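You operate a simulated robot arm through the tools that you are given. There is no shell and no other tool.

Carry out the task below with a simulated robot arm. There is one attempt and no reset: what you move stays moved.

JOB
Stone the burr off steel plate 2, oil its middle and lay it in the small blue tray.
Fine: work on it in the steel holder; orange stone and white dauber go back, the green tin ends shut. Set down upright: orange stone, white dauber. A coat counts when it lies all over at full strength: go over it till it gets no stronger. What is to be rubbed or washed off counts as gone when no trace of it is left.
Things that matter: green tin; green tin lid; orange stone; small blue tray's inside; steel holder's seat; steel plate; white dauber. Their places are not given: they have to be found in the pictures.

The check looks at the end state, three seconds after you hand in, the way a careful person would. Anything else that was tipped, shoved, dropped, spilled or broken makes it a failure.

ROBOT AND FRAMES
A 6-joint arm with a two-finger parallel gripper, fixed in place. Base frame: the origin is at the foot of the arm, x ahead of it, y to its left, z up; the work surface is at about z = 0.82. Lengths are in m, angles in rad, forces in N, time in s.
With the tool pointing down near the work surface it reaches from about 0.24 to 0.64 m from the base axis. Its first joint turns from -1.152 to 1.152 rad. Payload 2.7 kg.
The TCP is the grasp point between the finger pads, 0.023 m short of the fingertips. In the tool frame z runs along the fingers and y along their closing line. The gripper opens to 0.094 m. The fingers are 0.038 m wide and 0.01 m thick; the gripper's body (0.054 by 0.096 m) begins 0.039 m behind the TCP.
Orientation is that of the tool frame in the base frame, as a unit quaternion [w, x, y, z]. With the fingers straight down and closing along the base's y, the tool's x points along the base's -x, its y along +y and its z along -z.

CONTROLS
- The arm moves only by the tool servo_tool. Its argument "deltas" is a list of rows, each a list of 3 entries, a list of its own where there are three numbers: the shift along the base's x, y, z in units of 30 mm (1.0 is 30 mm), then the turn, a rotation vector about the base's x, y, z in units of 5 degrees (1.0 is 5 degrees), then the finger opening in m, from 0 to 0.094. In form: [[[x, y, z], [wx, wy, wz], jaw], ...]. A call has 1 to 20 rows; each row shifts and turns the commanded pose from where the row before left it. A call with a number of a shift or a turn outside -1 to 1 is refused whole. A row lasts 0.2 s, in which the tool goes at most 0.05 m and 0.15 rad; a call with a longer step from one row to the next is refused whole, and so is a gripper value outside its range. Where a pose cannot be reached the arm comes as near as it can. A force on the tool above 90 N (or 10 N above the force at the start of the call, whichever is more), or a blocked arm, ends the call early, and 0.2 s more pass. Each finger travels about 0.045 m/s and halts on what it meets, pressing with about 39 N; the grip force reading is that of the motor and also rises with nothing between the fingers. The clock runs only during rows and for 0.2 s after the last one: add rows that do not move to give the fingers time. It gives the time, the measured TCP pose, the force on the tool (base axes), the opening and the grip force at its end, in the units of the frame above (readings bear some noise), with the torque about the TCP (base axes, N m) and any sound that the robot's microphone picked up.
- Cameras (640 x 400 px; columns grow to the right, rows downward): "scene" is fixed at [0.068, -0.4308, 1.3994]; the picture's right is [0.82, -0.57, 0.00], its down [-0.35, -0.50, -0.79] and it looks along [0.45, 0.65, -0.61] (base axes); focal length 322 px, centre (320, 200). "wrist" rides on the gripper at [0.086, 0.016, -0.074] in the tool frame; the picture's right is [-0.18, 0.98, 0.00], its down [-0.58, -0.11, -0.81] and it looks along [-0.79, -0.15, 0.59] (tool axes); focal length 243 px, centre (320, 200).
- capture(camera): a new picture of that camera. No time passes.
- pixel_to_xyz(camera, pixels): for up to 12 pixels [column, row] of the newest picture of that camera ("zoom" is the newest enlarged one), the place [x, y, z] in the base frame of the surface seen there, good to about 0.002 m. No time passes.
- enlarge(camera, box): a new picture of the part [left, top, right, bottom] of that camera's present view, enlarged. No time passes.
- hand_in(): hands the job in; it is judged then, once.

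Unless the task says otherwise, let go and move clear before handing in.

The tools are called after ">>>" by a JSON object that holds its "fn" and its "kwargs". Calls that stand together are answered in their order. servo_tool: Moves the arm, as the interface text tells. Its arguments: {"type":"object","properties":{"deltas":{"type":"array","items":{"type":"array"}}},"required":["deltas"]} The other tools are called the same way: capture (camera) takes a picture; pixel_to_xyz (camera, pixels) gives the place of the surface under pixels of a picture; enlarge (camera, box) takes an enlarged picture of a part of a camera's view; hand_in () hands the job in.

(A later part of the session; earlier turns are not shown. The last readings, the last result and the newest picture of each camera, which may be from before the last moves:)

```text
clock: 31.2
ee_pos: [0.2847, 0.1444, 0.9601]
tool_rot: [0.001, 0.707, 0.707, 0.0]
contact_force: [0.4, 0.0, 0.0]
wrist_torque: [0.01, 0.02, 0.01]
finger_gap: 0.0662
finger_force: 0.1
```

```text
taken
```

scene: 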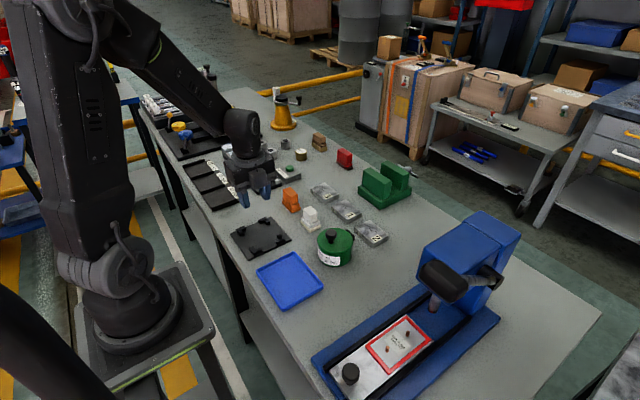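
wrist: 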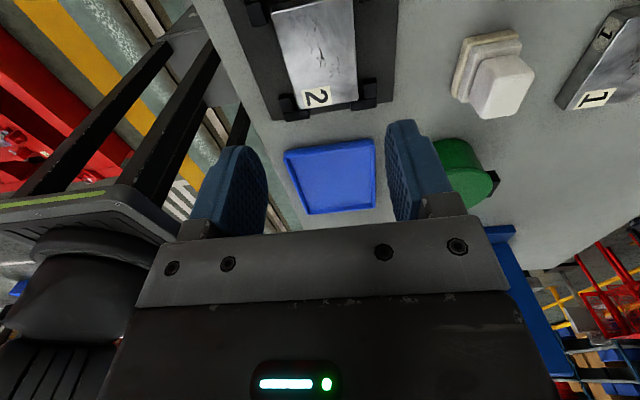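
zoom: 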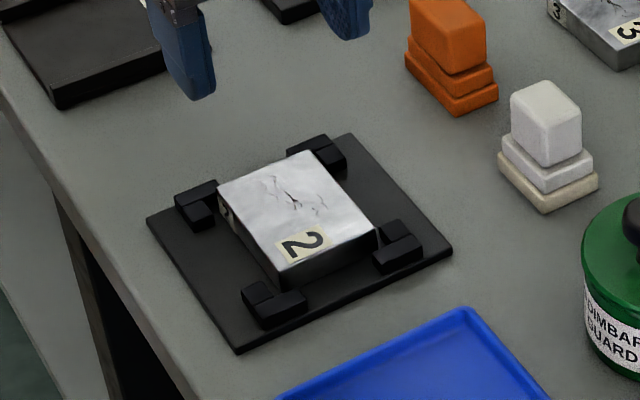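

The plate sits in the seat between all four stops. I'll measure its corners in the zoom and recheck the stone before grasping it.

>>> {"fn": "enlarge", "kwargs": {"camera": "scene", "box": [235, 205, 305, 260]}}

>>> {"fn": "pixel_to_xyz", "kwargs": {"camera": "zoom", "pixels": [[157, 154], [262, 115], [380, 226], [270, 275], [262, 195], [210, 190], [300, 160], [240, 170], [340, 175], [230, 155]]}}

>>> {"fn": "enlarge", "kwargs": {"camera": "scene", "box": [270, 180, 330, 235]}}

```text
7.27 times, centred on (270, 232) of scene
```

zoom: 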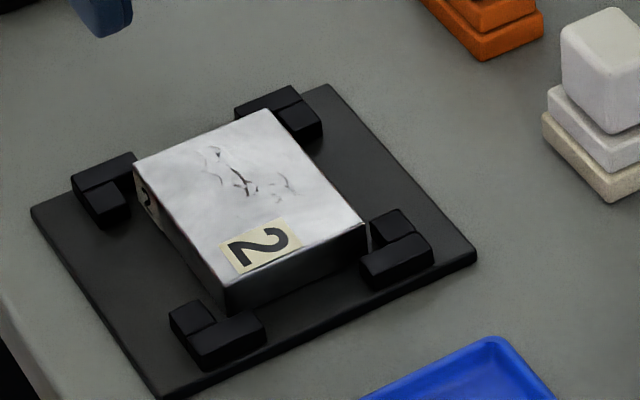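

```text
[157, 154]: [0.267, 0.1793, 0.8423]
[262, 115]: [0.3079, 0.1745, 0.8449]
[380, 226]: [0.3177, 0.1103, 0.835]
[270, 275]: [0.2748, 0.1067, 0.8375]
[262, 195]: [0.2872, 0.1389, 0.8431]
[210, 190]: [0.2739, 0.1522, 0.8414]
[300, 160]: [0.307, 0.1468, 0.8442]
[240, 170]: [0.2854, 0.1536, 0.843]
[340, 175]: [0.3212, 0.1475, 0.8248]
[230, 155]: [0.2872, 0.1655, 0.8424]
```

```text
7.27 times, centred on (300, 208) of scene
```

zoom: 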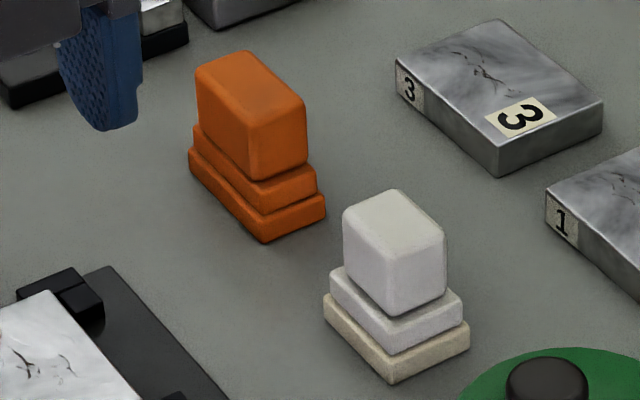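

The plate's top z readings run from 0.841 to 0.845, which could be noise or a slight tilt on a stop. I'll sample more points along both long edges to find out.

>>> {"fn": "pixel_to_xyz", "kwargs": {"camera": "wrist", "pixels": [[280, 20], [283, 40], [286, 60], [290, 80], [350, 10], [352, 30], [354, 50], [355, 70], [355, 90], [300, 95], [320, 50], [345, 95]]}}

>>> {"fn": "enlarge", "kwargs": {"camera": "wrist", "box": [220, 0, 420, 130]}}

```text
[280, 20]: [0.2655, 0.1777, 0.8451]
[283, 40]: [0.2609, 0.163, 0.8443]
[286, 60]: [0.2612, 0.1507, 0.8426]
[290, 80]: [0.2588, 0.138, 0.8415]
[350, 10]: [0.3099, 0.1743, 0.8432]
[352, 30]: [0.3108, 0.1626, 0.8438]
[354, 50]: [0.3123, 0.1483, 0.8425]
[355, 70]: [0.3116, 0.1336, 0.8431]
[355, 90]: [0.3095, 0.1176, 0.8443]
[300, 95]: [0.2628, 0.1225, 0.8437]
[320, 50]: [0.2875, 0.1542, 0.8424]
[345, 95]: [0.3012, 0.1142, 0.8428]
```

```text
3.08 times, centred on (320, 65) of wrist
```

zoom: 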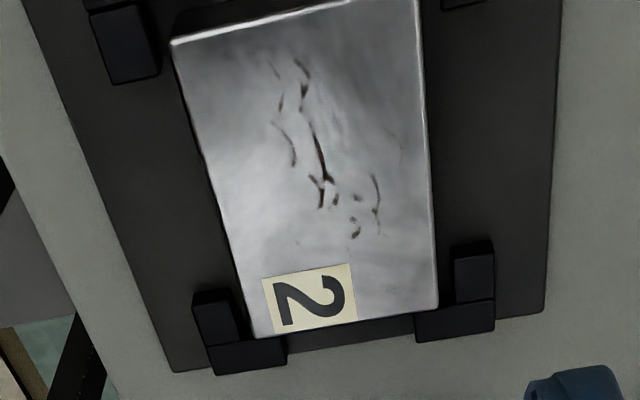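

All samples average about z 0.843, so the plate is flat in the seat. Next I'll measure the stone's tiers in detail in the scene zoom.

>>> {"fn": "enlarge", "kwargs": {"camera": "scene", "box": [270, 180, 330, 235]}}

>>> {"fn": "pixel_to_xyz", "kwargs": {"camera": "zoom", "pixels": [[220, 140], [235, 165], [280, 165], [285, 190], [230, 180], [230, 200], [240, 225], [300, 220], [320, 205], [250, 85], [200, 75], [300, 95]]}}

>>> {"fn": "pixel_to_xyz", "kwargs": {"camera": "zoom", "pixels": [[205, 80], [248, 56], [300, 98], [252, 122], [230, 85], [270, 85], [360, 270], [420, 290], [360, 310], [420, 335], [430, 360], [395, 225]]}}

```text
7.27 times, centred on (300, 208) of scene
```

zoom: 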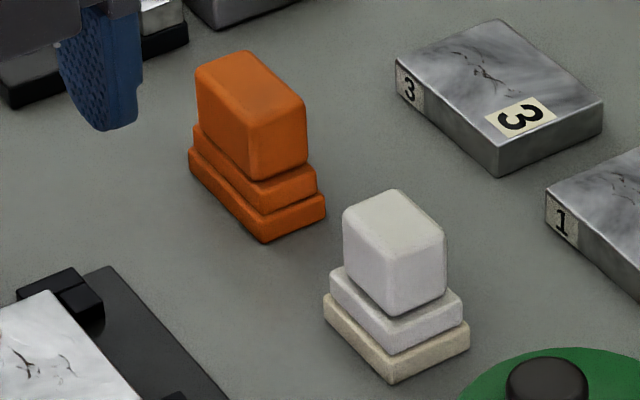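

```text
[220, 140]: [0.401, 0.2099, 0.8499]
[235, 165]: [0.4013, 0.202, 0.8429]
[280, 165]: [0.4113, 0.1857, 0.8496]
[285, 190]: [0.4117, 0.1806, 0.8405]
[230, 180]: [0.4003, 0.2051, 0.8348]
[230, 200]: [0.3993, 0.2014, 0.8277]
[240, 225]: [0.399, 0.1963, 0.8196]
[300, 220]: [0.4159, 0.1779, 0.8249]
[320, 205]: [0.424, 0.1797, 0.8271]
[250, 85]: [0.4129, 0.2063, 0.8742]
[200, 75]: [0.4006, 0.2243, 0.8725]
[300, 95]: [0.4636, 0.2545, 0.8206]
```

```text
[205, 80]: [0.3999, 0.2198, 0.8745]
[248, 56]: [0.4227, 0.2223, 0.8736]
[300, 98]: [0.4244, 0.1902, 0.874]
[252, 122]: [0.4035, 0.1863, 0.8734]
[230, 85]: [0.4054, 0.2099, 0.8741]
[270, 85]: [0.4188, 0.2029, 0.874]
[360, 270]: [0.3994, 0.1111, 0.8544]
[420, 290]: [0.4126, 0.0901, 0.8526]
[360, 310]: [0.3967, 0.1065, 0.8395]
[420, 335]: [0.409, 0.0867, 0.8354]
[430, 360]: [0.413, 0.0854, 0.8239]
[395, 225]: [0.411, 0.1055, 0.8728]
```

The stone's handle is centred at (0.4125,0.2065), with its top at z 0.874 and its shoulder near 0.846. I'll move above it with the jaws at 0.05 and descend to TCP z≈0.872.

>>> {"fn": "servo_tool", "kwargs": {"deltas": [[[0.8, 0.4, 0], [0, 0, 0], 0.05], [[0.9, 0.43, 0], [0, 0, 0], 0.05], [[0.9, 0.43, 0], [0, 0, 0], 0.05], [[0.9, 0.43, 0], [0, 0, 0], 0.05], [[0.76, 0.38, 0], [0, 0, 0], 0.05], [[0, 0, -0.7], [0, 0, 0], 0.05], [[0, 0, -0.7], [0, 0, 0], 0.05], [[0, 0, -0.5], [0, 0, 0], 0.05], [[0, 0, -0.3], [0, 0, 0], 0.05], [[0, 0, 0], [0, 0, 0], 0.05]]}}

>>> {"fn": "capture", "kwargs": {"camera": "wrist"}}

>>> {"fn": "enlarge", "kwargs": {"camera": "scene", "box": [250, 150, 340, 240]}}

```text
clock: 33.4
ee_pos: [0.4132, 0.2077, 0.8945]
tool_rot: [0.0, 0.707, 0.707, 0.0]
contact_force: [-0.2, -0.1, 0.1]
wrist_torque: [0.01, -0.03, 0.01]
finger_gap: 0.0498
finger_force: 0.0
```

```text
taken
```

wrist: 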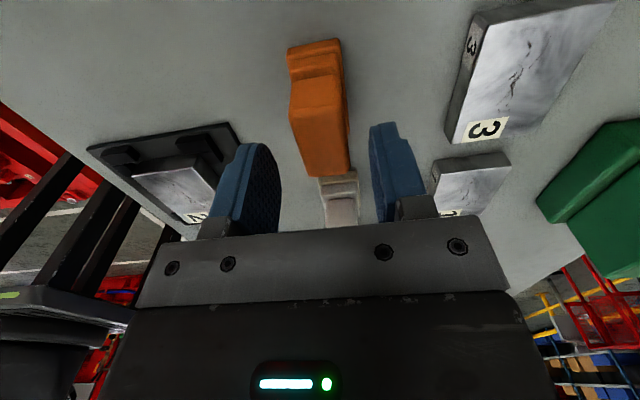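

```text
4.44 times, centred on (295, 195) of scene
```

zoom: 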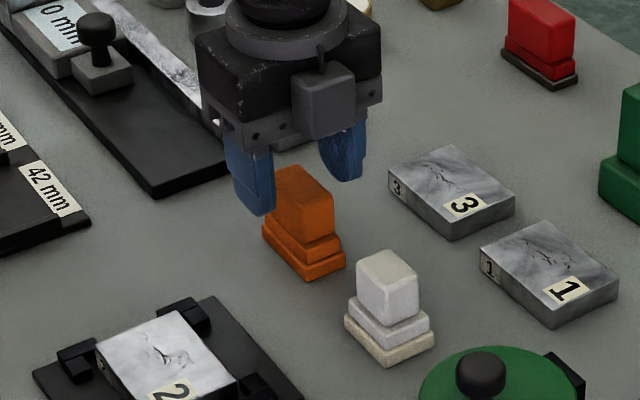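

The stone stands between the pads in both views. I'll descend to z≈0.872, close, and check.

>>> {"fn": "servo_tool", "kwargs": {"deltas": [[[0, -0.03, -0.3], [0, 0, 0], 0.05], [[0, 0, -0.25], [0, 0, 0], 0.05], [[0, 0, -0.2], [0, 0, 0], 0.05], [[0, 0, 0], [0, 0, 0], 0.05], [[0, 0, 0], [0, 0, 0], 0.01], [[0, 0, 0], [0, 0, 0], 0.01], [[0, 0, 0], [0, 0, 0], 0.01], [[0, 0, 0], [0, 0, 0], 0.01], [[0, 0, 0], [0, 0, 0], 0.01]]}}

>>> {"fn": "capture", "kwargs": {"camera": "wrist"}}

```text
clock: 35.4
ee_pos: [0.4123, 0.2055, 0.8717]
tool_rot: [0.001, 0.707, 0.707, 0.0]
contact_force: [-0.1, 0.1, -0.3]
wrist_torque: [0.0, 0.0, 0.0]
finger_gap: 0.0257
finger_force: 38.9
```

```text
taken
```

wrist: 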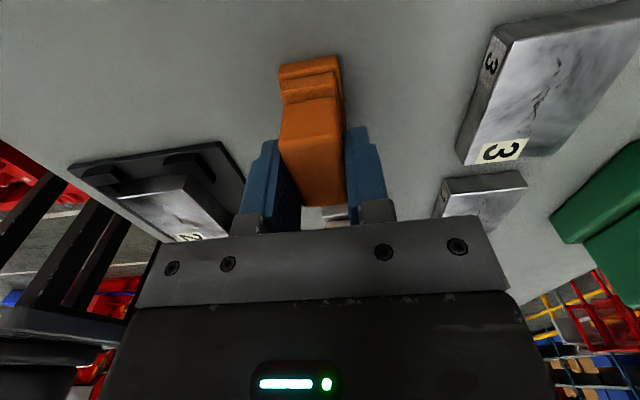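

The stone is held with a gap of 0.0257, grasped at TCP (0.4123,0.2055,0.8717), which I'll use for the return. I'll lift it and move over the plate at (0.286,0.143).

>>> {"fn": "servo_tool", "kwargs": {"deltas": [[[0, 0, 0.15], [0, 0, 0], 0.01], [[0, 0, 0.4], [0, 0, 0], 0.01], [[0, 0, 0.7], [0, 0, 0], 0.01], [[0, 0, 0.6], [0, 0, 0], 0.01], [[-0.4, -0.2, 0], [0, 0, 0], 0.01], [[-0.75, -0.37, 0], [0, 0, 0], 0.01], [[-0.75, -0.37, 0], [0, 0, 0], 0.01], [[-0.75, -0.37, 0], [0, 0, 0], 0.01], [[-0.75, -0.37, 0], [0, 0, 0], 0.01], [[-0.6, -0.3, 0], [0, 0, 0], 0.01], [[-0.21, -0.1, 0], [0, 0, 0], 0.01], [[0, 0, 0], [0, 0, 0], 0.01]]}}

>>> {"fn": "capture", "kwargs": {"camera": "wrist"}}

>>> {"fn": "enlarge", "kwargs": {"camera": "scene", "box": [215, 170, 325, 270]}}

```text
clock: 38.0
ee_pos: [0.2865, 0.1417, 0.9281]
tool_rot: [0.0, 0.707, 0.707, 0.001]
contact_force: [0.4, -0.5, -1.4]
wrist_torque: [0.02, -0.01, -0.02]
finger_gap: 0.0255
finger_force: 38.2
```

```text
taken
```

wrist: 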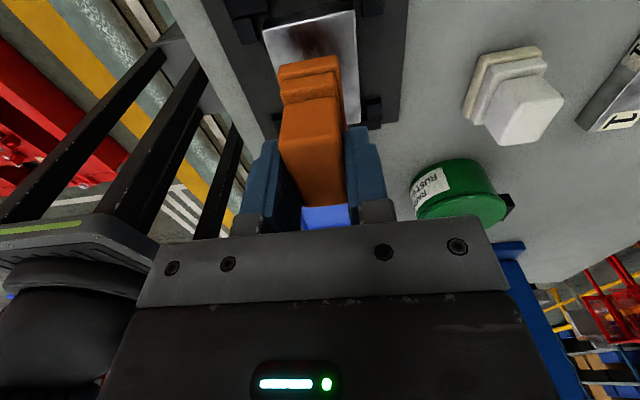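

```text
4.00 times, centred on (270, 220) of scene
```

zoom: 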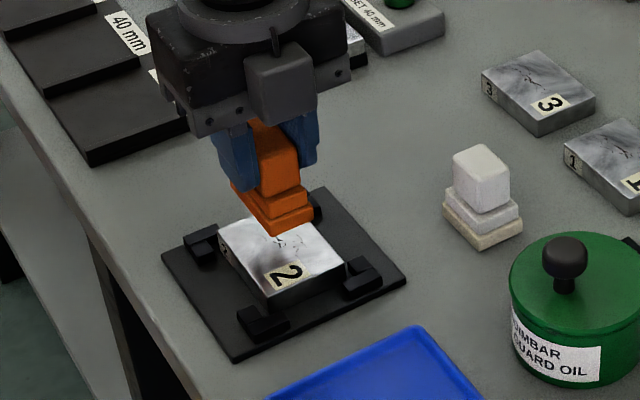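

The stone is upright above the plate. I'll align over the burr area near y≈0.149 and descend to just above contact at TCP z≈0.897.

>>> {"fn": "servo_tool", "kwargs": {"deltas": [[[0, 0.243, 0], [0, 0, 0], 0.01], [[0, 0, -0.5], [0, 0, 0], 0.01], [[0, 0, -0.4], [0, 0, 0], 0.01], [[0, 0, -0.1], [0, 0, 0], 0.01], [[0, 0, 0], [0, 0, 0], 0.01]]}}

>>> {"fn": "servo_tool", "kwargs": {"deltas": [[[0, 0, -0.05], [0, 0, 0], 0.01], [[0, 0, 0], [0, 0, 0], 0.01]]}}

```text
clock: 39.2
ee_pos: [0.2876, 0.1489, 0.898]
tool_rot: [0.001, 0.707, 0.707, 0.001]
contact_force: [1.1, 0.2, -1.8]
wrist_torque: [0.0, 0.04, 0.01]
finger_gap: 0.0257
finger_force: 38.9
```

```text
clock: 39.8
ee_pos: [0.2871, 0.151, 0.896]
tool_rot: [0.001, 0.707, 0.707, 0.0]
contact_force: [0.1, 0.2, -2.5]
wrist_torque: [-0.04, 0.0, -0.01]
finger_gap: 0.0256
finger_force: 38.9
```

Still free of contact (-2 N is the stone's weight) at TCP z 0.896. I'll step down 1 mm at a time until it touches.

>>> {"fn": "servo_tool", "kwargs": {"deltas": [[[0, 0, -0.04], [0, 0, 0], 0.01], [[0, 0, 0], [0, 0, 0], 0.01]]}}

>>> {"fn": "servo_tool", "kwargs": {"deltas": [[[0, 0, -0.03], [0, 0, 0], 0.01], [[0, 0, 0], [0, 0, 0], 0.01]]}}

```text
clock: 40.4
ee_pos: [0.288, 0.1489, 0.8961]
tool_rot: [0.001, 0.708, 0.707, 0.001]
contact_force: [-1.1, -0.5, -0.7]
wrist_torque: [0.01, 0.0, -0.01]
finger_gap: 0.0254
finger_force: 39.5
```

```text
clock: 41.0
ee_pos: [0.2882, 0.1498, 0.895]
tool_rot: [0.002, 0.706, 0.708, 0.002]
contact_force: [0.4, -4.5, 17.4]
wrist_torque: [-0.31, 0.19, 0.03]
finger_gap: 0.0254
finger_force: 39.0
```

Contact at +17 N. I'll make gentle rubbing strokes along y and x across the burr area and check the result.

>>> {"fn": "servo_tool", "kwargs": {"deltas": [[[0, -0.3, 0], [0, 0, 0], 0.01], [[0, -0.3, 0], [0, 0, 0], 0.01], [[0, 0.3, 0], [0, 0, 0], 0.01], [[0, 0.3, 0], [0, 0, 0], 0.01], [[0, 0.3, 0], [0, 0, 0], 0.01], [[0, -0.3, 0], [0, 0, 0], 0.01], [[0, -0.3, 0], [0, 0, 0], 0.01], [[0, -0.3, 0], [0, 0, 0], 0.01], [[0, 0.3, 0], [0, 0, 0], 0.01], [[0, 0.3, 0], [0, 0, 0], 0.01], [[0, 0.3, 0], [0, 0, 0], 0.01], [[0, -0.3, 0], [0, 0, 0], 0.01]]}}

>>> {"fn": "enlarge", "kwargs": {"camera": "scene", "box": [225, 190, 305, 260]}}

>>> {"fn": "capture", "kwargs": {"camera": "wrist"}}

```text
clock: 43.6
ee_pos: [0.2864, 0.1499, 0.8953]
tool_rot: [0.001, 0.707, 0.707, 0.002]
contact_force: [1.1, 5.8, 13.2]
wrist_torque: [0.08, 0.03, -0.05]
finger_gap: 0.0254
finger_force: 39.3
```

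```text
5.71 times, centred on (265, 225) of scene
```

zoom: 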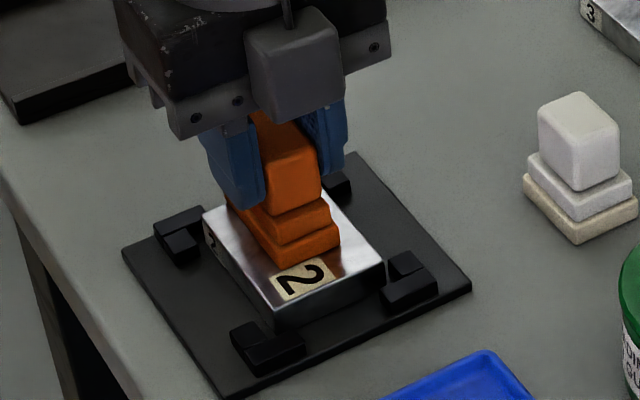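

```text
taken
```

wrist: 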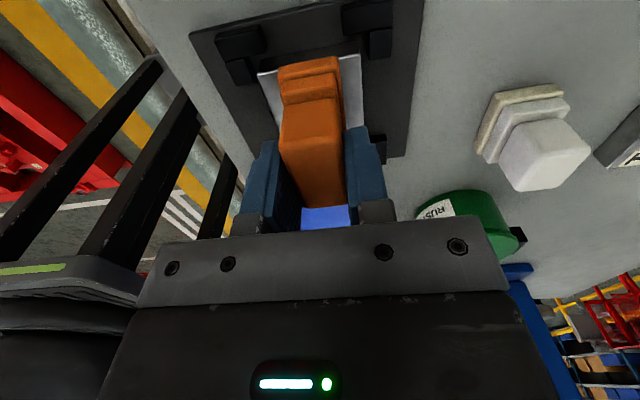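

The burr area is under the stone and the plate stays put. I'll add strokes at x offsets of ±9 mm to cover the whole burr patch, then lift and look.

>>> {"fn": "servo_tool", "kwargs": {"deltas": [[[0.3, 0, 0], [0, 0, 0], 0.01], [[0, -0.3, 0], [0, 0, 0], 0.01], [[0, -0.3, 0], [0, 0, 0], 0.01], [[0, 0.3, 0], [0, 0, 0], 0.01], [[0, 0.3, 0], [0, 0, 0], 0.01], [[0, 0.3, 0], [0, 0, 0], 0.01], [[0, -0.3, 0], [0, 0, 0], 0.01], [[-0.3, 0, 0], [0, 0, 0], 0.01], [[-0.3, 0, 0], [0, 0, 0], 0.01], [[0, -0.3, 0], [0, 0, 0], 0.01], [[0, -0.3, 0], [0, 0, 0], 0.01], [[0, 0.3, 0], [0, 0, 0], 0.01], [[0, 0.3, 0], [0, 0, 0], 0.01], [[0, 0.3, 0], [0, 0, 0], 0.01], [[0, -0.3, 0], [0, 0, 0], 0.01], [[0.3, 0, 0], [0, 0, 0], 0.01]]}}

>>> {"fn": "servo_tool", "kwargs": {"deltas": [[[0, 0, 0.5], [0, 0, 0], 0.01], [[0, 0.6, 0.5], [0, 0, 0], 0.01], [[0, 0.9, 0.5], [0, 0, 0], 0.01], [[0, 0.9, 0], [0, 0, 0], 0.01], [[0, 0.6, 0], [0, 0, 0], 0.01], [[0, 0, 0], [0, 0, 0], 0.01]]}}

>>> {"fn": "enlarge", "kwargs": {"camera": "scene", "box": [230, 205, 300, 260]}}

>>> {"fn": "capture", "kwargs": {"camera": "wrist"}}

```text
clock: 47.0
ee_pos: [0.2869, 0.1503, 0.894]
tool_rot: [0.001, 0.706, 0.708, 0.0]
contact_force: [-0.1, -0.1, -1.6]
wrist_torque: [0.02, -0.02, 0.0]
finger_gap: 0.0254
finger_force: 38.5
```

```text
clock: 48.4
ee_pos: [0.2867, 0.2402, 0.9411]
tool_rot: [0.001, 0.707, 0.707, 0.0]
contact_force: [0.3, -0.3, -2.0]
wrist_torque: [-0.04, 0.01, -0.03]
finger_gap: 0.0254
finger_force: 39.3
```

```text
7.27 times, centred on (265, 232) of scene
```

zoom: 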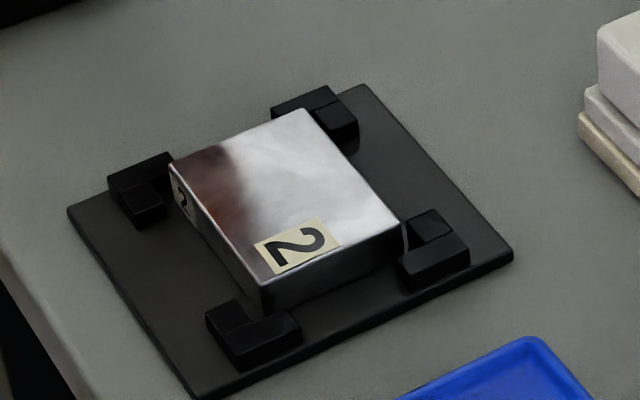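

```text
taken
```

wrist: 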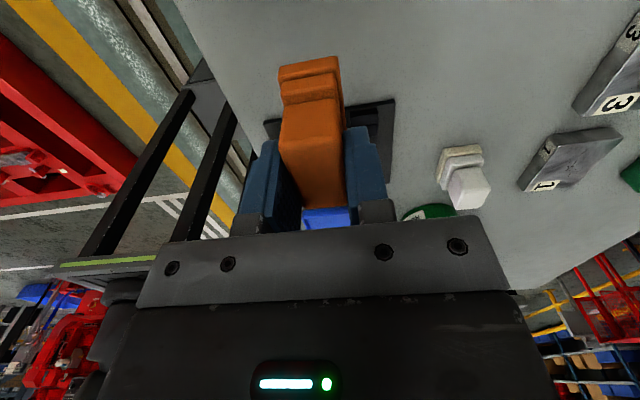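

The dark burr lines look gone in the scene zoom, and the brownish part at upper left looks like a reflection. "No trace" matters, so I'll enlarge further.

>>> {"fn": "enlarge", "kwargs": {"camera": "scene", "box": [245, 216, 290, 246]}}

```text
13.33 times, centred on (268, 231) of scene
```

zoom: 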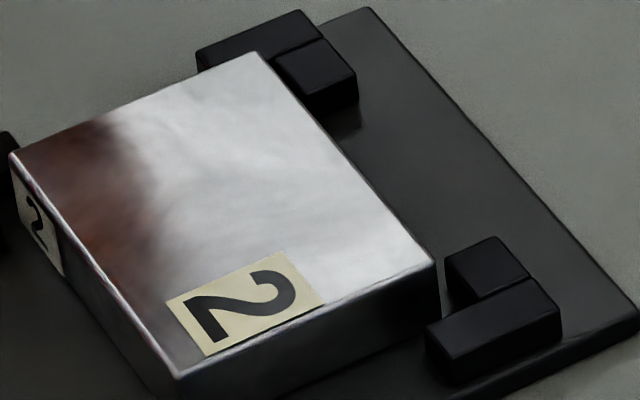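

The surface looks clean, and the brown tint is likely the orange stone's reflection. I'll move the stone away to the side and look again from both cameras.

>>> {"fn": "servo_tool", "kwargs": {"deltas": [[[0.7, -0.3, 0.3], [0, 0, 0], 0.01], [[0.8, -0.3, 0.3], [0, 0, 0], 0.01], [[0.8, -0.3, 0.3], [0, 0, 0], 0.01], [[0.8, -0.3, 0], [0, 0, 0], 0.01], [[0.8, 0, 0], [0, 0, 0], 0.01], [[0.3, 0, 0], [0, 0, 0], 0.01], [[0, 0, 0], [0, 0, 0], 0.01]]}}

>>> {"fn": "enlarge", "kwargs": {"camera": "scene", "box": [245, 216, 290, 246]}}

>>> {"fn": "capture", "kwargs": {"camera": "wrist"}}

```text
clock: 50.0
ee_pos: [0.4137, 0.2036, 0.9664]
tool_rot: [0.001, 0.707, 0.707, 0.0]
contact_force: [0.6, 0.6, -1.2]
wrist_torque: [0.0, -0.02, -0.01]
finger_gap: 0.0254
finger_force: 39.2
```

```text
13.33 times, centred on (268, 231) of scene
```

zoom: 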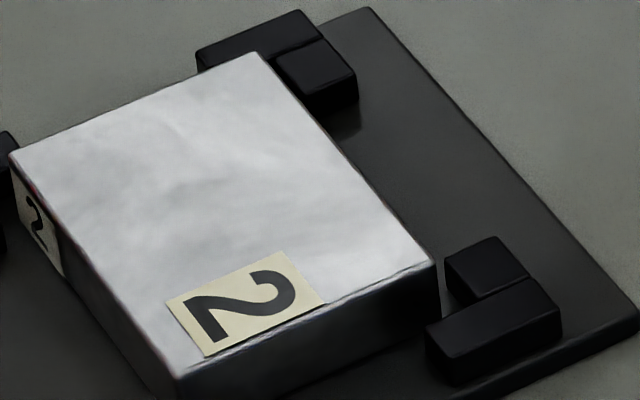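

```text
taken
```

wrist: 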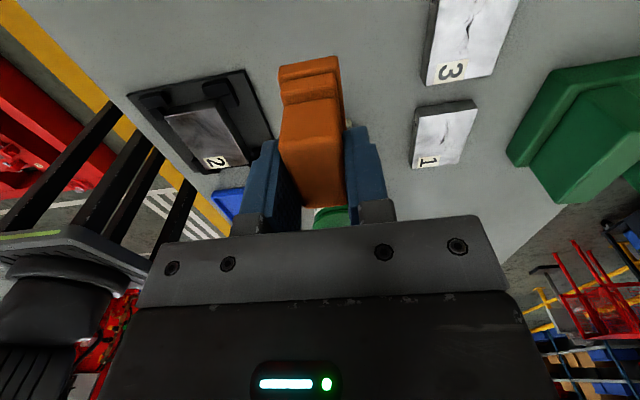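

With the stone out of the reflection the top looks clean and grey in the scene view. I'll enlarge the wrist view of plate 2 at (205,140) to double-check.

>>> {"fn": "enlarge", "kwargs": {"camera": "wrist", "box": [150, 90, 270, 180]}}

>>> {"fn": "enlarge", "kwargs": {"camera": "wrist", "box": [400, 0, 520, 180]}}

```text
4.44 times, centred on (210, 135) of wrist
```

zoom: 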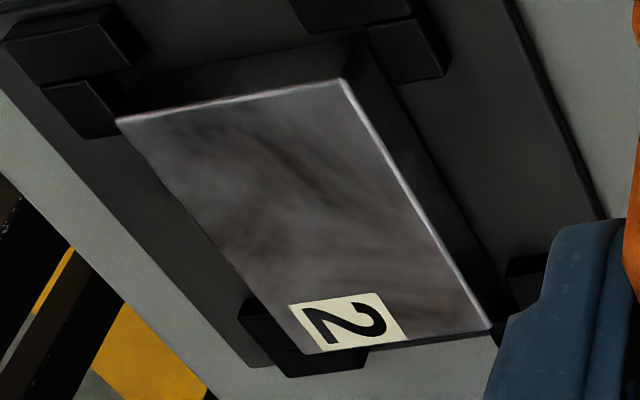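

```text
2.22 times, centred on (460, 90) of wrist
```

zoom: 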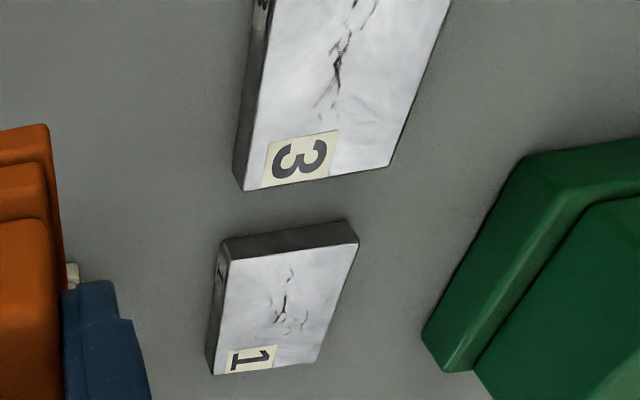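

No burr lines are visible in either view. Contact was light at the end of the last strokes, though, so I'll do one more full pass with firm contact to be sure nothing faint remains.

>>> {"fn": "servo_tool", "kwargs": {"deltas": [[[-0.7, -0.3, 0], [0, 0, 0], 0.01], [[-0.8, -0.35, 0], [0, 0, 0], 0.01], [[-0.8, -0.35, 0], [0, 0, 0], 0.01], [[-0.8, -0.35, -0.4], [0, 0, 0], 0.01], [[-0.7, -0.3, -0.6], [0, 0, 0], 0.01], [[-0.42, -0.14, -0.6], [0, 0, 0], 0.01], [[0, 0, -0.55], [0, 0, 0], 0.01], [[0, 0, -0.1], [0, 0, 0], 0.01], [[0, 0, 0], [0, 0, 0], 0.01]]}}

>>> {"fn": "servo_tool", "kwargs": {"deltas": [[[0, 0, -0.06], [0, 0, 0], 0.01], [[0, 0, 0], [0, 0, 0], 0.01]]}}

```text
clock: 52.0
ee_pos: [0.2862, 0.1514, 0.9017]
tool_rot: [0.001, 0.707, 0.707, 0.0]
contact_force: [-0.2, 0.2, -0.9]
wrist_torque: [-0.01, -0.02, 0.02]
finger_gap: 0.0255
finger_force: 39.1
```

```text
clock: 52.6
ee_pos: [0.2864, 0.1504, 0.8989]
tool_rot: [0.001, 0.707, 0.708, 0.001]
contact_force: [-0.4, -0.2, -1.6]
wrist_torque: [0.0, -0.04, 0.02]
finger_gap: 0.0254
finger_force: 39.1
```

Still free at 0.899. I'll step down in ~1.5 mm increments to contact.

>>> {"fn": "servo_tool", "kwargs": {"deltas": [[[0, 0, -0.08], [0, 0, 0], 0.01], [[0, 0, 0], [0, 0, 0], 0.01]]}}

>>> {"fn": "servo_tool", "kwargs": {"deltas": [[[0, 0, -0.06], [0, 0, 0], 0.01], [[0, 0, 0], [0, 0, 0], 0.01]]}}

>>> {"fn": "servo_tool", "kwargs": {"deltas": [[[0, 0, -0.03], [0, 0, 0], 0.01], [[0, 0, 0], [0, 0, 0], 0.01]]}}

```text
clock: 53.2
ee_pos: [0.286, 0.1502, 0.8949]
tool_rot: [0.001, 0.707, 0.707, 0.0]
contact_force: [-0.1, 0.6, -2.0]
wrist_torque: [-0.03, 0.02, -0.01]
finger_gap: 0.0255
finger_force: 39.3
```

```text
clock: 53.8
ee_pos: [0.2861, 0.1514, 0.894]
tool_rot: [0.0, 0.707, 0.707, 0.001]
contact_force: [-4.3, -6.5, 23.5]
wrist_torque: [-0.16, 0.29, 0.01]
finger_gap: 0.0259
finger_force: 39.1
```

```text
clock: 54.4
ee_pos: [0.2863, 0.1509, 0.893]
tool_rot: [0.001, 0.707, 0.707, 0.001]
contact_force: [-5.2, -4.8, 32.0]
wrist_torque: [-0.05, 0.22, 0.08]
finger_gap: 0.0253
finger_force: 39.4
```

Firm contact at about 32 N. I'll ease off slightly and repeat the full rubbing pattern.

>>> {"fn": "servo_tool", "kwargs": {"deltas": [[[0, -0.3, 0.02], [0, 0, 0], 0.01], [[0, -0.3, 0], [0, 0, 0], 0.01], [[0, 0.3, 0], [0, 0, 0], 0.01], [[0, 0.3, 0], [0, 0, 0], 0.01], [[0, 0.3, 0], [0, 0, 0], 0.01], [[0, -0.3, 0], [0, 0, 0], 0.01], [[0.3, 0, 0], [0, 0, 0], 0.01], [[0, -0.3, 0], [0, 0, 0], 0.01], [[0, -0.3, 0], [0, 0, 0], 0.01], [[0, 0.3, 0], [0, 0, 0], 0.01], [[0, 0.3, 0], [0, 0, 0], 0.01], [[0, 0.3, 0], [0, 0, 0], 0.01], [[0, -0.3, 0], [0, 0, 0], 0.01], [[-0.3, 0, 0], [0, 0, 0], 0.01], [[-0.3, 0, 0], [0, 0, 0], 0.01], [[0, -0.3, 0], [0, 0, 0], 0.01], [[0, -0.3, 0], [0, 0, 0], 0.01], [[0, 0.3, 0], [0, 0, 0], 0.01], [[0, 0.3, 0], [0, 0, 0], 0.01], [[0, 0.3, 0], [0, 0, 0], 0.01]]}}

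>>> {"fn": "servo_tool", "kwargs": {"deltas": [[[0, -0.3, 0], [0, 0, 0], 0.01], [[0.3, 0, 0], [0, 0, 0], 0.01], [[0, 0, 0.3], [0, 0, 0], 0.01], [[0, 0, 0.6], [0, 0, 0], 0.01], [[0, 0, 0.7], [0, 0, 0], 0.01], [[0.6, 0.25, 0.4], [0, 0, 0], 0.01], [[0.8, 0.35, 0], [0, 0, 0], 0.01], [[0.8, 0.35, 0], [0, 0, 0], 0.01], [[0.8, 0.35, 0], [0, 0, 0], 0.01], [[0.7, 0.3, 0], [0, 0, 0], 0.01], [[0.48, 0.2, 0], [0, 0, 0], 0.01], [[0, 0, 0], [0, 0, 0], 0.01]]}}

>>> {"fn": "enlarge", "kwargs": {"camera": "scene", "box": [245, 216, 290, 246]}}

>>> {"fn": "capture", "kwargs": {"camera": "wrist"}}

```text
clock: 58.6
ee_pos: [0.2764, 0.1588, 0.8914]
tool_rot: [0.0, 0.708, 0.707, -0.001]
contact_force: [0.1, -12.3, 29.6]
wrist_torque: [-0.35, 0.01, 0.05]
finger_gap: 0.0258
finger_force: 38.6
```

```text
clock: 61.2
ee_pos: [0.4123, 0.2056, 0.9522]
tool_rot: [0.0, 0.708, 0.707, 0.0]
contact_force: [0.8, 0.7, -1.3]
wrist_torque: [-0.04, 0.0, -0.02]
finger_gap: 0.0258
finger_force: 38.9
```

```text
13.33 times, centred on (268, 231) of scene
```

zoom: 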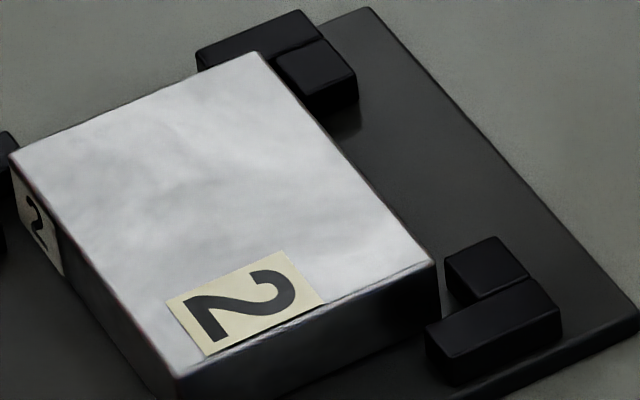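

```text
taken
```

wrist: 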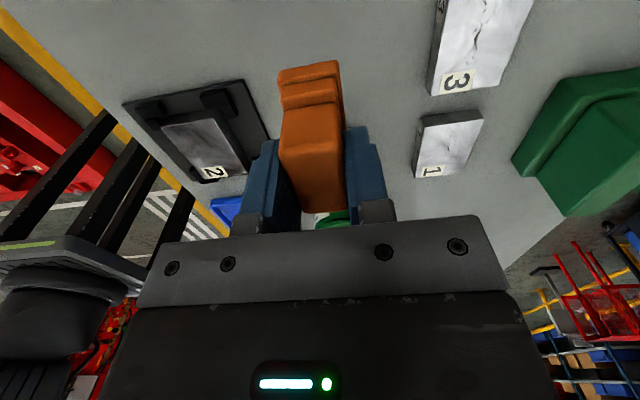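

The plate top is clean. The stone is above its home at (0.4123,0.2056), so I'll lower it to near the table and then step down to contact.

>>> {"fn": "servo_tool", "kwargs": {"deltas": [[[0, 0, -0.6], [0, 0, 0], 0.01], [[0, 0, -0.8], [0, 0, 0], 0.01], [[0, 0, -0.7], [0, 0, 0], 0.01], [[0, 0, -0.4], [0, 0, 0], 0.01], [[0, 0, 0], [0, 0, 0], 0.01]]}}

>>> {"fn": "enlarge", "kwargs": {"camera": "scene", "box": [250, 150, 340, 240]}}

```text
clock: 62.4
ee_pos: [0.4121, 0.2055, 0.8771]
tool_rot: [0.0, 0.706, 0.708, 0.0]
contact_force: [-0.5, -1.3, -0.7]
wrist_torque: [0.0, 0.0, -0.01]
finger_gap: 0.0258
finger_force: 38.9
```

```text
4.44 times, centred on (295, 195) of scene
```

zoom: 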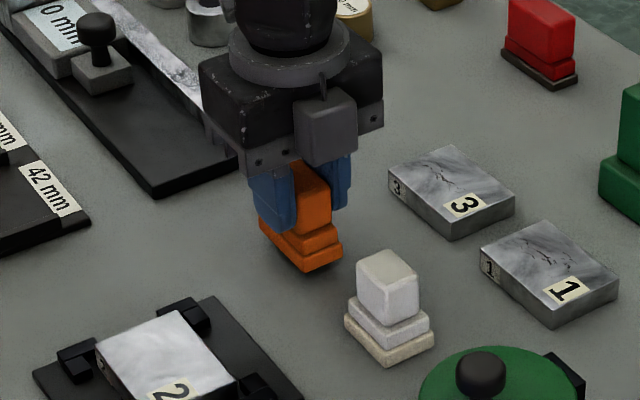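

>>> {"fn": "servo_tool", "kwargs": {"deltas": [[[0, 0, -0.15], [0, 0, 0], 0.01], [[0, 0, -0.04], [0, 0, 0], 0.01], [[0, 0, 0], [0, 0, 0], 0.01]]}}

>>> {"fn": "servo_tool", "kwargs": {"deltas": [[[0, 0, -0.04], [0, 0, 0], 0.01], [[0, 0, 0], [0, 0, 0], 0.01]]}}

```text
clock: 63.2
ee_pos: [0.4112, 0.2038, 0.8711]
tool_rot: [0.001, 0.707, 0.707, 0.0]
contact_force: [0.9, 0.4, -1.3]
wrist_torque: [-0.01, -0.01, -0.02]
finger_gap: 0.0256
finger_force: 38.7
```

```text
clock: 63.8
ee_pos: [0.4134, 0.205, 0.8708]
tool_rot: [0.0, 0.707, 0.707, 0.0]
contact_force: [-1.0, -0.2, -0.9]
wrist_torque: [0.01, -0.03, -0.01]
finger_gap: 0.0255
finger_force: 39.2
```

The stone is not touching yet at 0.871. I'll step down another 1 mm at a time.

>>> {"fn": "servo_tool", "kwargs": {"deltas": [[[0, 0, -0.04], [0, 0, 0], 0.01], [[0, 0, 0], [0, 0, 0], 0.01]]}}

>>> {"fn": "servo_tool", "kwargs": {"deltas": [[[0, 0, -0.03], [0, 0, 0], 0.01], [[0, 0, 0], [0, 0, 0], 0.01]]}}

```text
clock: 64.4
ee_pos: [0.4122, 0.2034, 0.8696]
tool_rot: [0.001, 0.708, 0.707, 0.001]
contact_force: [-0.9, 0.3, -1.9]
wrist_torque: [0.0, 0.0, 0.01]
finger_gap: 0.0253
finger_force: 39.2
```

```text
clock: 65.0
ee_pos: [0.4127, 0.2042, 0.8684]
tool_rot: [0.001, 0.707, 0.707, 0.001]
contact_force: [0.0, -0.4, -1.1]
wrist_torque: [-0.01, 0.0, 0.02]
finger_gap: 0.0255
finger_force: 39.1
```

>>> {"fn": "servo_tool", "kwargs": {"deltas": [[[0, 0, -0.03], [0, 0, 0], 0.01], [[0, 0, 0], [0, 0, 0], 0.01]]}}

>>> {"fn": "servo_tool", "kwargs": {"deltas": [[[0, 0, -0.02], [0, 0, 0], 0.01], [[0, 0, 0], [0, 0, 0], 0.01]]}}

```text
clock: 65.6
ee_pos: [0.4122, 0.2045, 0.8674]
tool_rot: [0.0, 0.707, 0.707, 0.001]
contact_force: [-4.1, -0.4, 7.3]
wrist_torque: [0.17, 0.26, 0.06]
finger_gap: 0.0256
finger_force: 38.8
```

```text
clock: 66.2
ee_pos: [0.4117, 0.2033, 0.8693]
tool_rot: [0.002, 0.707, 0.707, 0.001]
contact_force: [-4.0, -1.3, 17.4]
wrist_torque: [-0.08, 0.31, -0.01]
finger_gap: 0.0254
finger_force: 39.1
```

The stone now rests on the table with +17 N. I'll relax 1 mm, open the jaws and rise clear.

>>> {"fn": "servo_tool", "kwargs": {"deltas": [[[0, 0, 0.03], [0, 0, 0], 0.01], [[0, 0, 0], [0, 0, 0], 0.05], [[0, 0, 0], [0, 0, 0], 0.05], [[0, 0, 0], [0, 0, 0], 0.05], [[0, 0, 0.2], [0, 0, 0], 0.05], [[0, 0, 0.6], [0, 0, 0], 0.05], [[0, 0, 0.9], [0, 0, 0], 0.05], [[0, 0, 0.9], [0, 0, 0], 0.05], [[0, 0, 0.8], [0, 0, 0], 0.05], [[0, 0, 0], [0, 0, 0], 0.05]]}}

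>>> {"fn": "enlarge", "kwargs": {"camera": "scene", "box": [270, 180, 330, 235]}}

>>> {"fn": "pixel_to_xyz", "kwargs": {"camera": "zoom", "pixels": [[205, 80], [248, 56], [300, 98], [252, 122], [230, 85], [270, 85], [240, 225], [300, 220], [320, 205]]}}

```text
clock: 68.4
ee_pos: [0.4102, 0.2051, 0.9705]
tool_rot: [0.0, 0.707, 0.707, 0.002]
contact_force: [1.1, -0.5, 0.8]
wrist_torque: [-0.02, 0.02, 0.01]
finger_gap: 0.0498
finger_force: 0.0
```

```text
7.27 times, centred on (300, 208) of scene
```

zoom: 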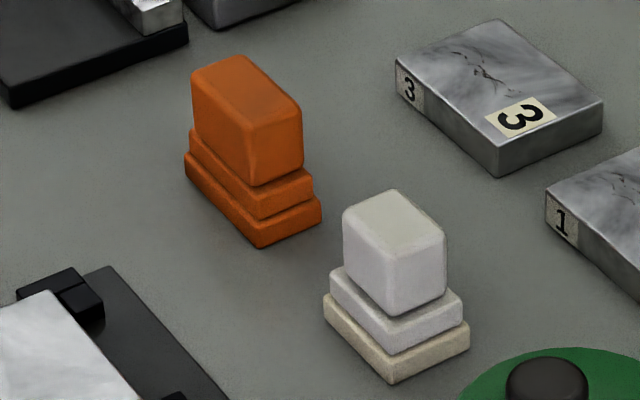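

```text
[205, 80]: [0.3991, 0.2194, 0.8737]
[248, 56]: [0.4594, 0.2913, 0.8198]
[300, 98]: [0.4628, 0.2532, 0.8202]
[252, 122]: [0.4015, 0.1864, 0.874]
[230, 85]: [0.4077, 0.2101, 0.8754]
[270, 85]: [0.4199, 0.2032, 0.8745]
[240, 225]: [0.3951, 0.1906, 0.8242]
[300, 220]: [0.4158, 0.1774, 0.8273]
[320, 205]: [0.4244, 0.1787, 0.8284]
```

The stone is back at home, upright and within about 2 mm. Next is the tin: I'll yaw the tool back +90° so the fingers close along y, and move above the knob at (0.389,-0.0133).

>>> {"fn": "servo_tool", "kwargs": {"deltas": [[[-0.039, -0.404, 0], [0, 0, 1], 0.05], [[-0.039, -0.404, 0], [0, 0, 1], 0.05], [[-0.039, -0.404, 0], [0, 0, 1], 0.05], [[-0.039, -0.404, 0], [0, 0, 1], 0.05], [[-0.039, -0.404, 0], [0, 0, 1], 0.05], [[-0.039, -0.404, 0], [0, 0, 1], 0.05], [[-0.039, -0.404, 0], [0, 0, 1], 0.05], [[-0.039, -0.404, 0], [0, 0, 1], 0.05], [[-0.039, -0.404, 0], [0, 0, 1], 0.05], [[-0.039, -0.404, 0], [0, 0, 1], 0.05], [[-0.039, -0.404, 0], [0, 0, 1], 0.05], [[-0.039, -0.404, 0], [0, 0, 1], 0.05], [[-0.039, -0.404, 0], [0, 0, 1], 0.05], [[-0.039, -0.404, 0], [0, 0, 1], 0.05], [[-0.039, -0.404, 0], [0, 0, 1], 0.05], [[-0.039, -0.404, 0], [0, 0, 1], 0.05], [[-0.039, -0.404, 0], [0, 0, 1], 0.05], [[-0.039, -0.404, 0], [0, 0, 1], 0.05], [[0, 0, 0], [0, 0, 0], 0.05]]}}

>>> {"fn": "capture", "kwargs": {"camera": "wrist"}}

>>> {"fn": "enlarge", "kwargs": {"camera": "scene", "box": [280, 170, 400, 280]}}

```text
clock: 72.4
ee_pos: [0.3885, -0.0139, 0.9703]
tool_rot: [0.0, 0.0, 1.0, 0.002]
contact_force: [-0.2, 0.0, 0.1]
wrist_torque: [0.01, 0.05, 0.0]
finger_gap: 0.05
finger_force: 0.0
```

```text
taken
```

wrist: 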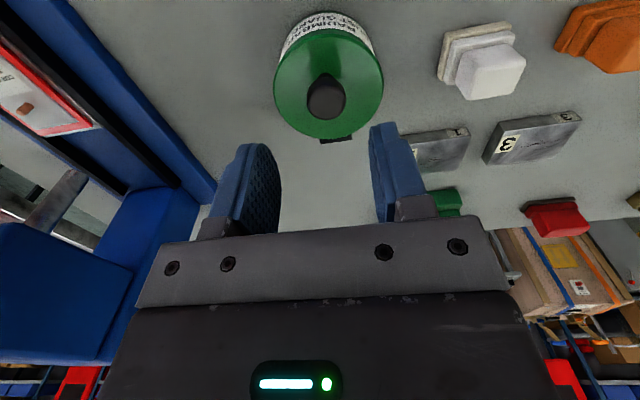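

```text
3.64 times, centred on (340, 225) of scene
```

zoom: 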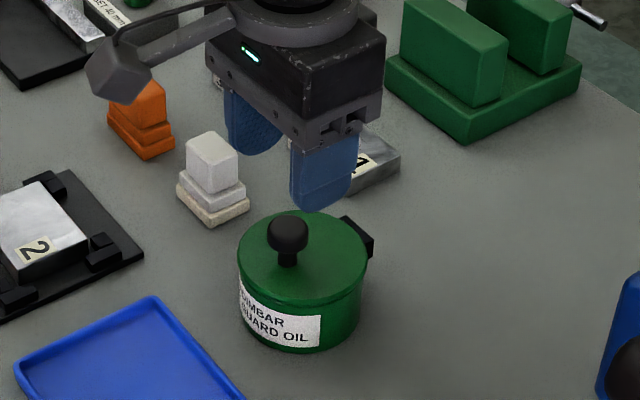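

The tin with its knob at (326,95) is below the jaws in the wrist view, with the dark block at (340,138). I'll enlarge to refine the knob centre and hinge place.

>>> {"fn": "enlarge", "kwargs": {"camera": "wrist", "box": [265, 5, 395, 150]}}

>>> {"fn": "pixel_to_xyz", "kwargs": {"camera": "zoom", "pixels": [[308, 260], [360, 250], [345, 215], [320, 235], [300, 300], [370, 380], [340, 385], [390, 378], [200, 220], [455, 220], [320, 90], [330, 370]]}}

```text
2.76 times, centred on (330, 78) of wrist
```

zoom: 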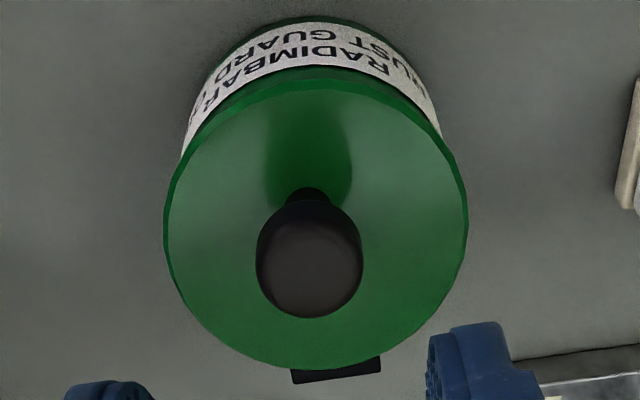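

```text
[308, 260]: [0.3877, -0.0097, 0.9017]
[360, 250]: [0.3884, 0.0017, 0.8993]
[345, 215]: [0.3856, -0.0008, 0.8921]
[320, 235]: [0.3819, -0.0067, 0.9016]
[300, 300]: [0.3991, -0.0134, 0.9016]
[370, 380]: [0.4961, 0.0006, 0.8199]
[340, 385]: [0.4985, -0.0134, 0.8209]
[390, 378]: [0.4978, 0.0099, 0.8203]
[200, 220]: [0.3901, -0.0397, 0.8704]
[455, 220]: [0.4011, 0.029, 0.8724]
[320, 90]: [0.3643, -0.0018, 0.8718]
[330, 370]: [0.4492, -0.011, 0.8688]
```

The knob centre is about (0.3885,-0.011) with its top at z 0.902, and the dark block sits at x≈0.449, z≈0.868. I'll descend over the knob to TCP z≈0.898 with the jaws open.

>>> {"fn": "servo_tool", "kwargs": {"deltas": [[[0, 0.08, 0], [0, 0, 0], 0.05], [[0, 0, -0.7], [0, 0, 0], 0.05], [[0, 0, -0.7], [0, 0, 0], 0.05], [[0, 0, -0.5], [0, 0, 0], 0.05], [[0, 0, -0.3], [0, 0, 0], 0.05], [[0, 0, -0.2], [0, 0, 0], 0.05], [[0, 0, 0], [0, 0, 0], 0.05]]}}

>>> {"fn": "capture", "kwargs": {"camera": "wrist"}}

>>> {"fn": "enlarge", "kwargs": {"camera": "scene", "box": [290, 190, 380, 280]}}

```text
clock: 74.0
ee_pos: [0.3895, -0.0115, 0.8982]
tool_rot: [0.0, 0.0, 1.0, 0.001]
contact_force: [0.5, -0.2, -0.6]
wrist_torque: [0.0, -0.01, -0.04]
finger_gap: 0.0503
finger_force: 0.1
```

```text
taken
```

wrist: 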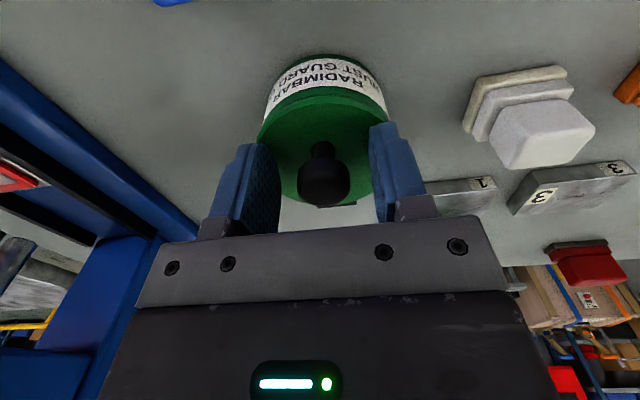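

```text
4.44 times, centred on (335, 235) of scene
```

zoom: 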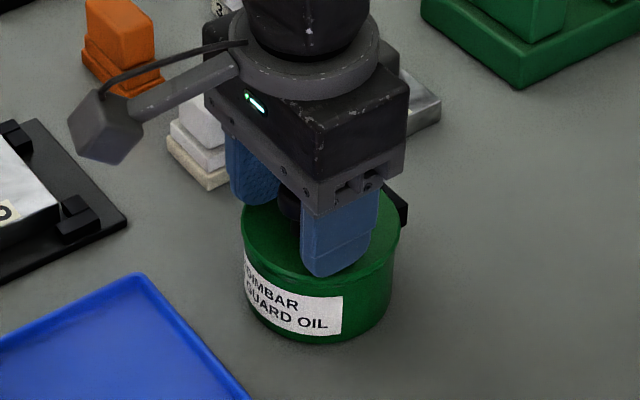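

The knob is centred between the pads, so I'll close on it.

>>> {"fn": "servo_tool", "kwargs": {"deltas": [[[0, 0, 0], [0, 0, 0], 0.01], [[0, 0, 0], [0, 0, 0], 0.01], [[0, 0, 0], [0, 0, 0], 0.01], [[0, 0, 0], [0, 0, 0], 0.01], [[0, 0, 0], [0, 0, 0], 0.01]]}}

>>> {"fn": "servo_tool", "kwargs": {"deltas": [[[0, 0, 0.1], [0, 0, 0], 0.01], [[0, 0, 0], [0, 0, 0], 0.01]]}}

>>> {"fn": "enlarge", "kwargs": {"camera": "scene", "box": [290, 190, 380, 280]}}

```text
clock: 75.2
ee_pos: [0.3898, -0.0099, 0.8991]
tool_rot: [0.0, -0.001, 1.0, 0.001]
contact_force: [-0.6, 23.4, -2.9]
wrist_torque: [0.16, 0.15, 0.09]
finger_gap: 0.0248
finger_force: 44.8
```

```text
clock: 75.8
ee_pos: [0.3898, -0.0092, 0.9003]
tool_rot: [0.0, 0.0, 1.0, 0.002]
contact_force: [11.8, 27.6, -21.5]
wrist_torque: [0.12, 0.86, 0.06]
finger_gap: 0.0252
finger_force: 44.8
```

```text
4.44 times, centred on (335, 235) of scene
```

zoom: 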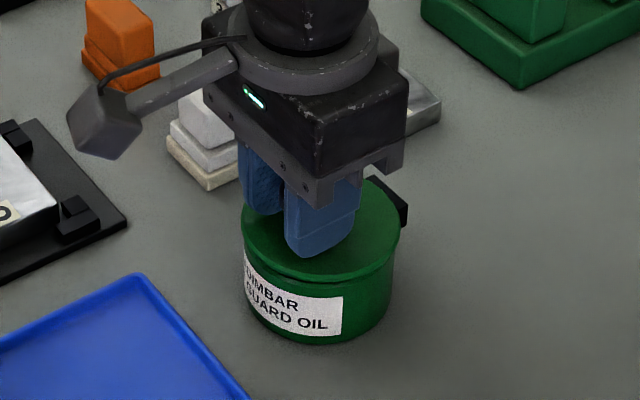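

The +21 N downward resistance with torque about y (0.86) and a pull toward +x confirm a lid hinged on its +x side, and +27 N in y says the knob sits ~1.5 mm further to +y. I'll shift +y and start following the hinge arc, rotating the tool about +y.

>>> {"fn": "servo_tool", "kwargs": {"deltas": [[[0, 0.05, 0], [0, 0, 0], 0.01], [[0.096, 0, 0.063], [0, 1, 0], 0.01], [[0, 0, 0], [0, 0, 0], 0.01]]}}

>>> {"fn": "enlarge", "kwargs": {"camera": "scene", "box": [290, 190, 380, 280]}}

```text
clock: 76.6
ee_pos: [0.3931, -0.0102, 0.9065]
tool_rot: [-0.041, 0.001, 0.999, 0.001]
contact_force: [-7.7, 9.4, 26.0]
wrist_torque: [0.11, -1.08, 0.05]
finger_gap: 0.0249
finger_force: 44.8
```

```text
4.44 times, centred on (335, 235) of scene
```

zoom: 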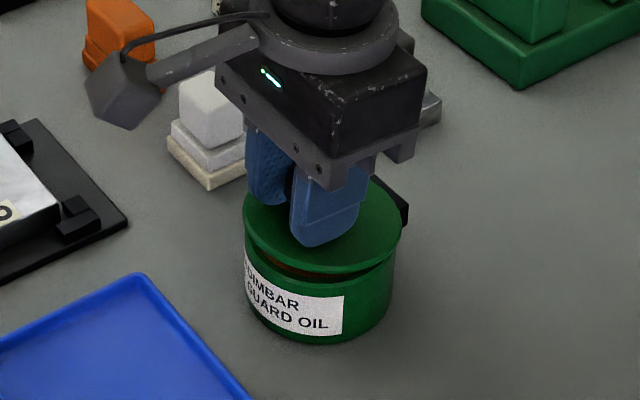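

The lid is opening with the tool, so the hinge is confirmed, and the +26 N upward means the fingers slid about 3 mm up the knob during the test lift. I'll correct z by +3 mm and go on along the arc for two more steps.

>>> {"fn": "servo_tool", "kwargs": {"deltas": [[[0, 0, 0.1], [0, 0, 0], 0.01], [[0.118, 0, 0.154], [0, 1, 0], 0.01], [[0, 0, 0], [0, 0, 0], 0.01]]}}

>>> {"fn": "servo_tool", "kwargs": {"deltas": [[[0.13, 0, 0.142], [0, 1, 0], 0.01], [[0, 0, 0], [0, 0, 0], 0.01]]}}

>>> {"fn": "enlarge", "kwargs": {"camera": "scene", "box": [290, 190, 380, 280]}}

```text
clock: 77.4
ee_pos: [0.3966, -0.0097, 0.9095]
tool_rot: [-0.086, 0.0, 0.996, 0.001]
contact_force: [8.0, 5.7, 1.8]
wrist_torque: [0.08, -0.48, 0.0]
finger_gap: 0.0252
finger_force: 44.6
```

```text
clock: 78.0
ee_pos: [0.4016, -0.011, 0.9151]
tool_rot: [-0.129, 0.001, 0.992, 0.001]
contact_force: [17.6, -0.2, -11.5]
wrist_torque: [-0.06, -0.3, -0.03]
finger_gap: 0.0251
finger_force: 44.7
```

```text
4.44 times, centred on (335, 235) of scene
```

zoom: 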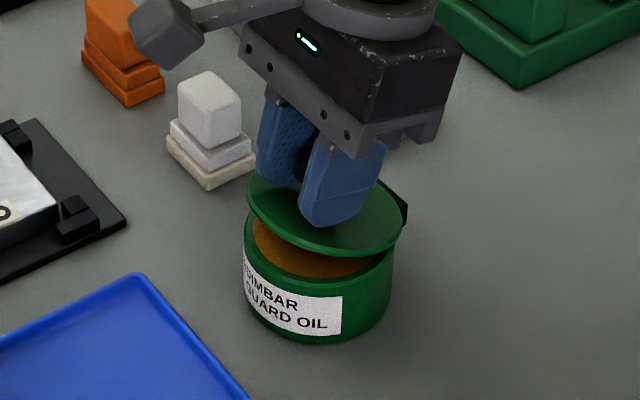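

The lid is at about 15° and the tin's oil pool is visible beneath it. Small forces of (+17,-11) N ask for a bit more +x and less z, so I'll continue the arc with that correction.

>>> {"fn": "servo_tool", "kwargs": {"deltas": [[[0.178, 0, 0.105], [0, 1, 0], 0.01], [[0, 0, 0], [0, 0, 0], 0.01]]}}

>>> {"fn": "servo_tool", "kwargs": {"deltas": [[[0.155, 0, 0.112], [0, 1, 0], 0.01], [[0, 0, 0], [0, 0, 0], 0.01]]}}

>>> {"fn": "servo_tool", "kwargs": {"deltas": [[[0.165, 0, 0.1], [0, 1, 0], 0.01], [[0, 0, 0], [0, 0, 0], 0.01]]}}

```text
clock: 78.6
ee_pos: [0.4051, -0.0096, 0.9182]
tool_rot: [-0.174, -0.001, 0.985, -0.001]
contact_force: [1.4, -4.7, 13.0]
wrist_torque: [-0.04, -0.65, 0.0]
finger_gap: 0.0249
finger_force: 45.1
```

```text
clock: 79.2
ee_pos: [0.4095, -0.0095, 0.9221]
tool_rot: [-0.217, -0.001, 0.976, 0.0]
contact_force: [-5.9, -6.0, 26.9]
wrist_torque: [-0.1, -0.77, 0.03]
finger_gap: 0.025
finger_force: 44.8
```

```text
clock: 79.8
ee_pos: [0.4139, -0.0095, 0.9252]
tool_rot: [-0.26, 0.001, 0.966, 0.001]
contact_force: [-12.9, -9.2, 32.9]
wrist_torque: [-0.12, -0.41, 0.0]
finger_gap: 0.0248
finger_force: 45.5
```

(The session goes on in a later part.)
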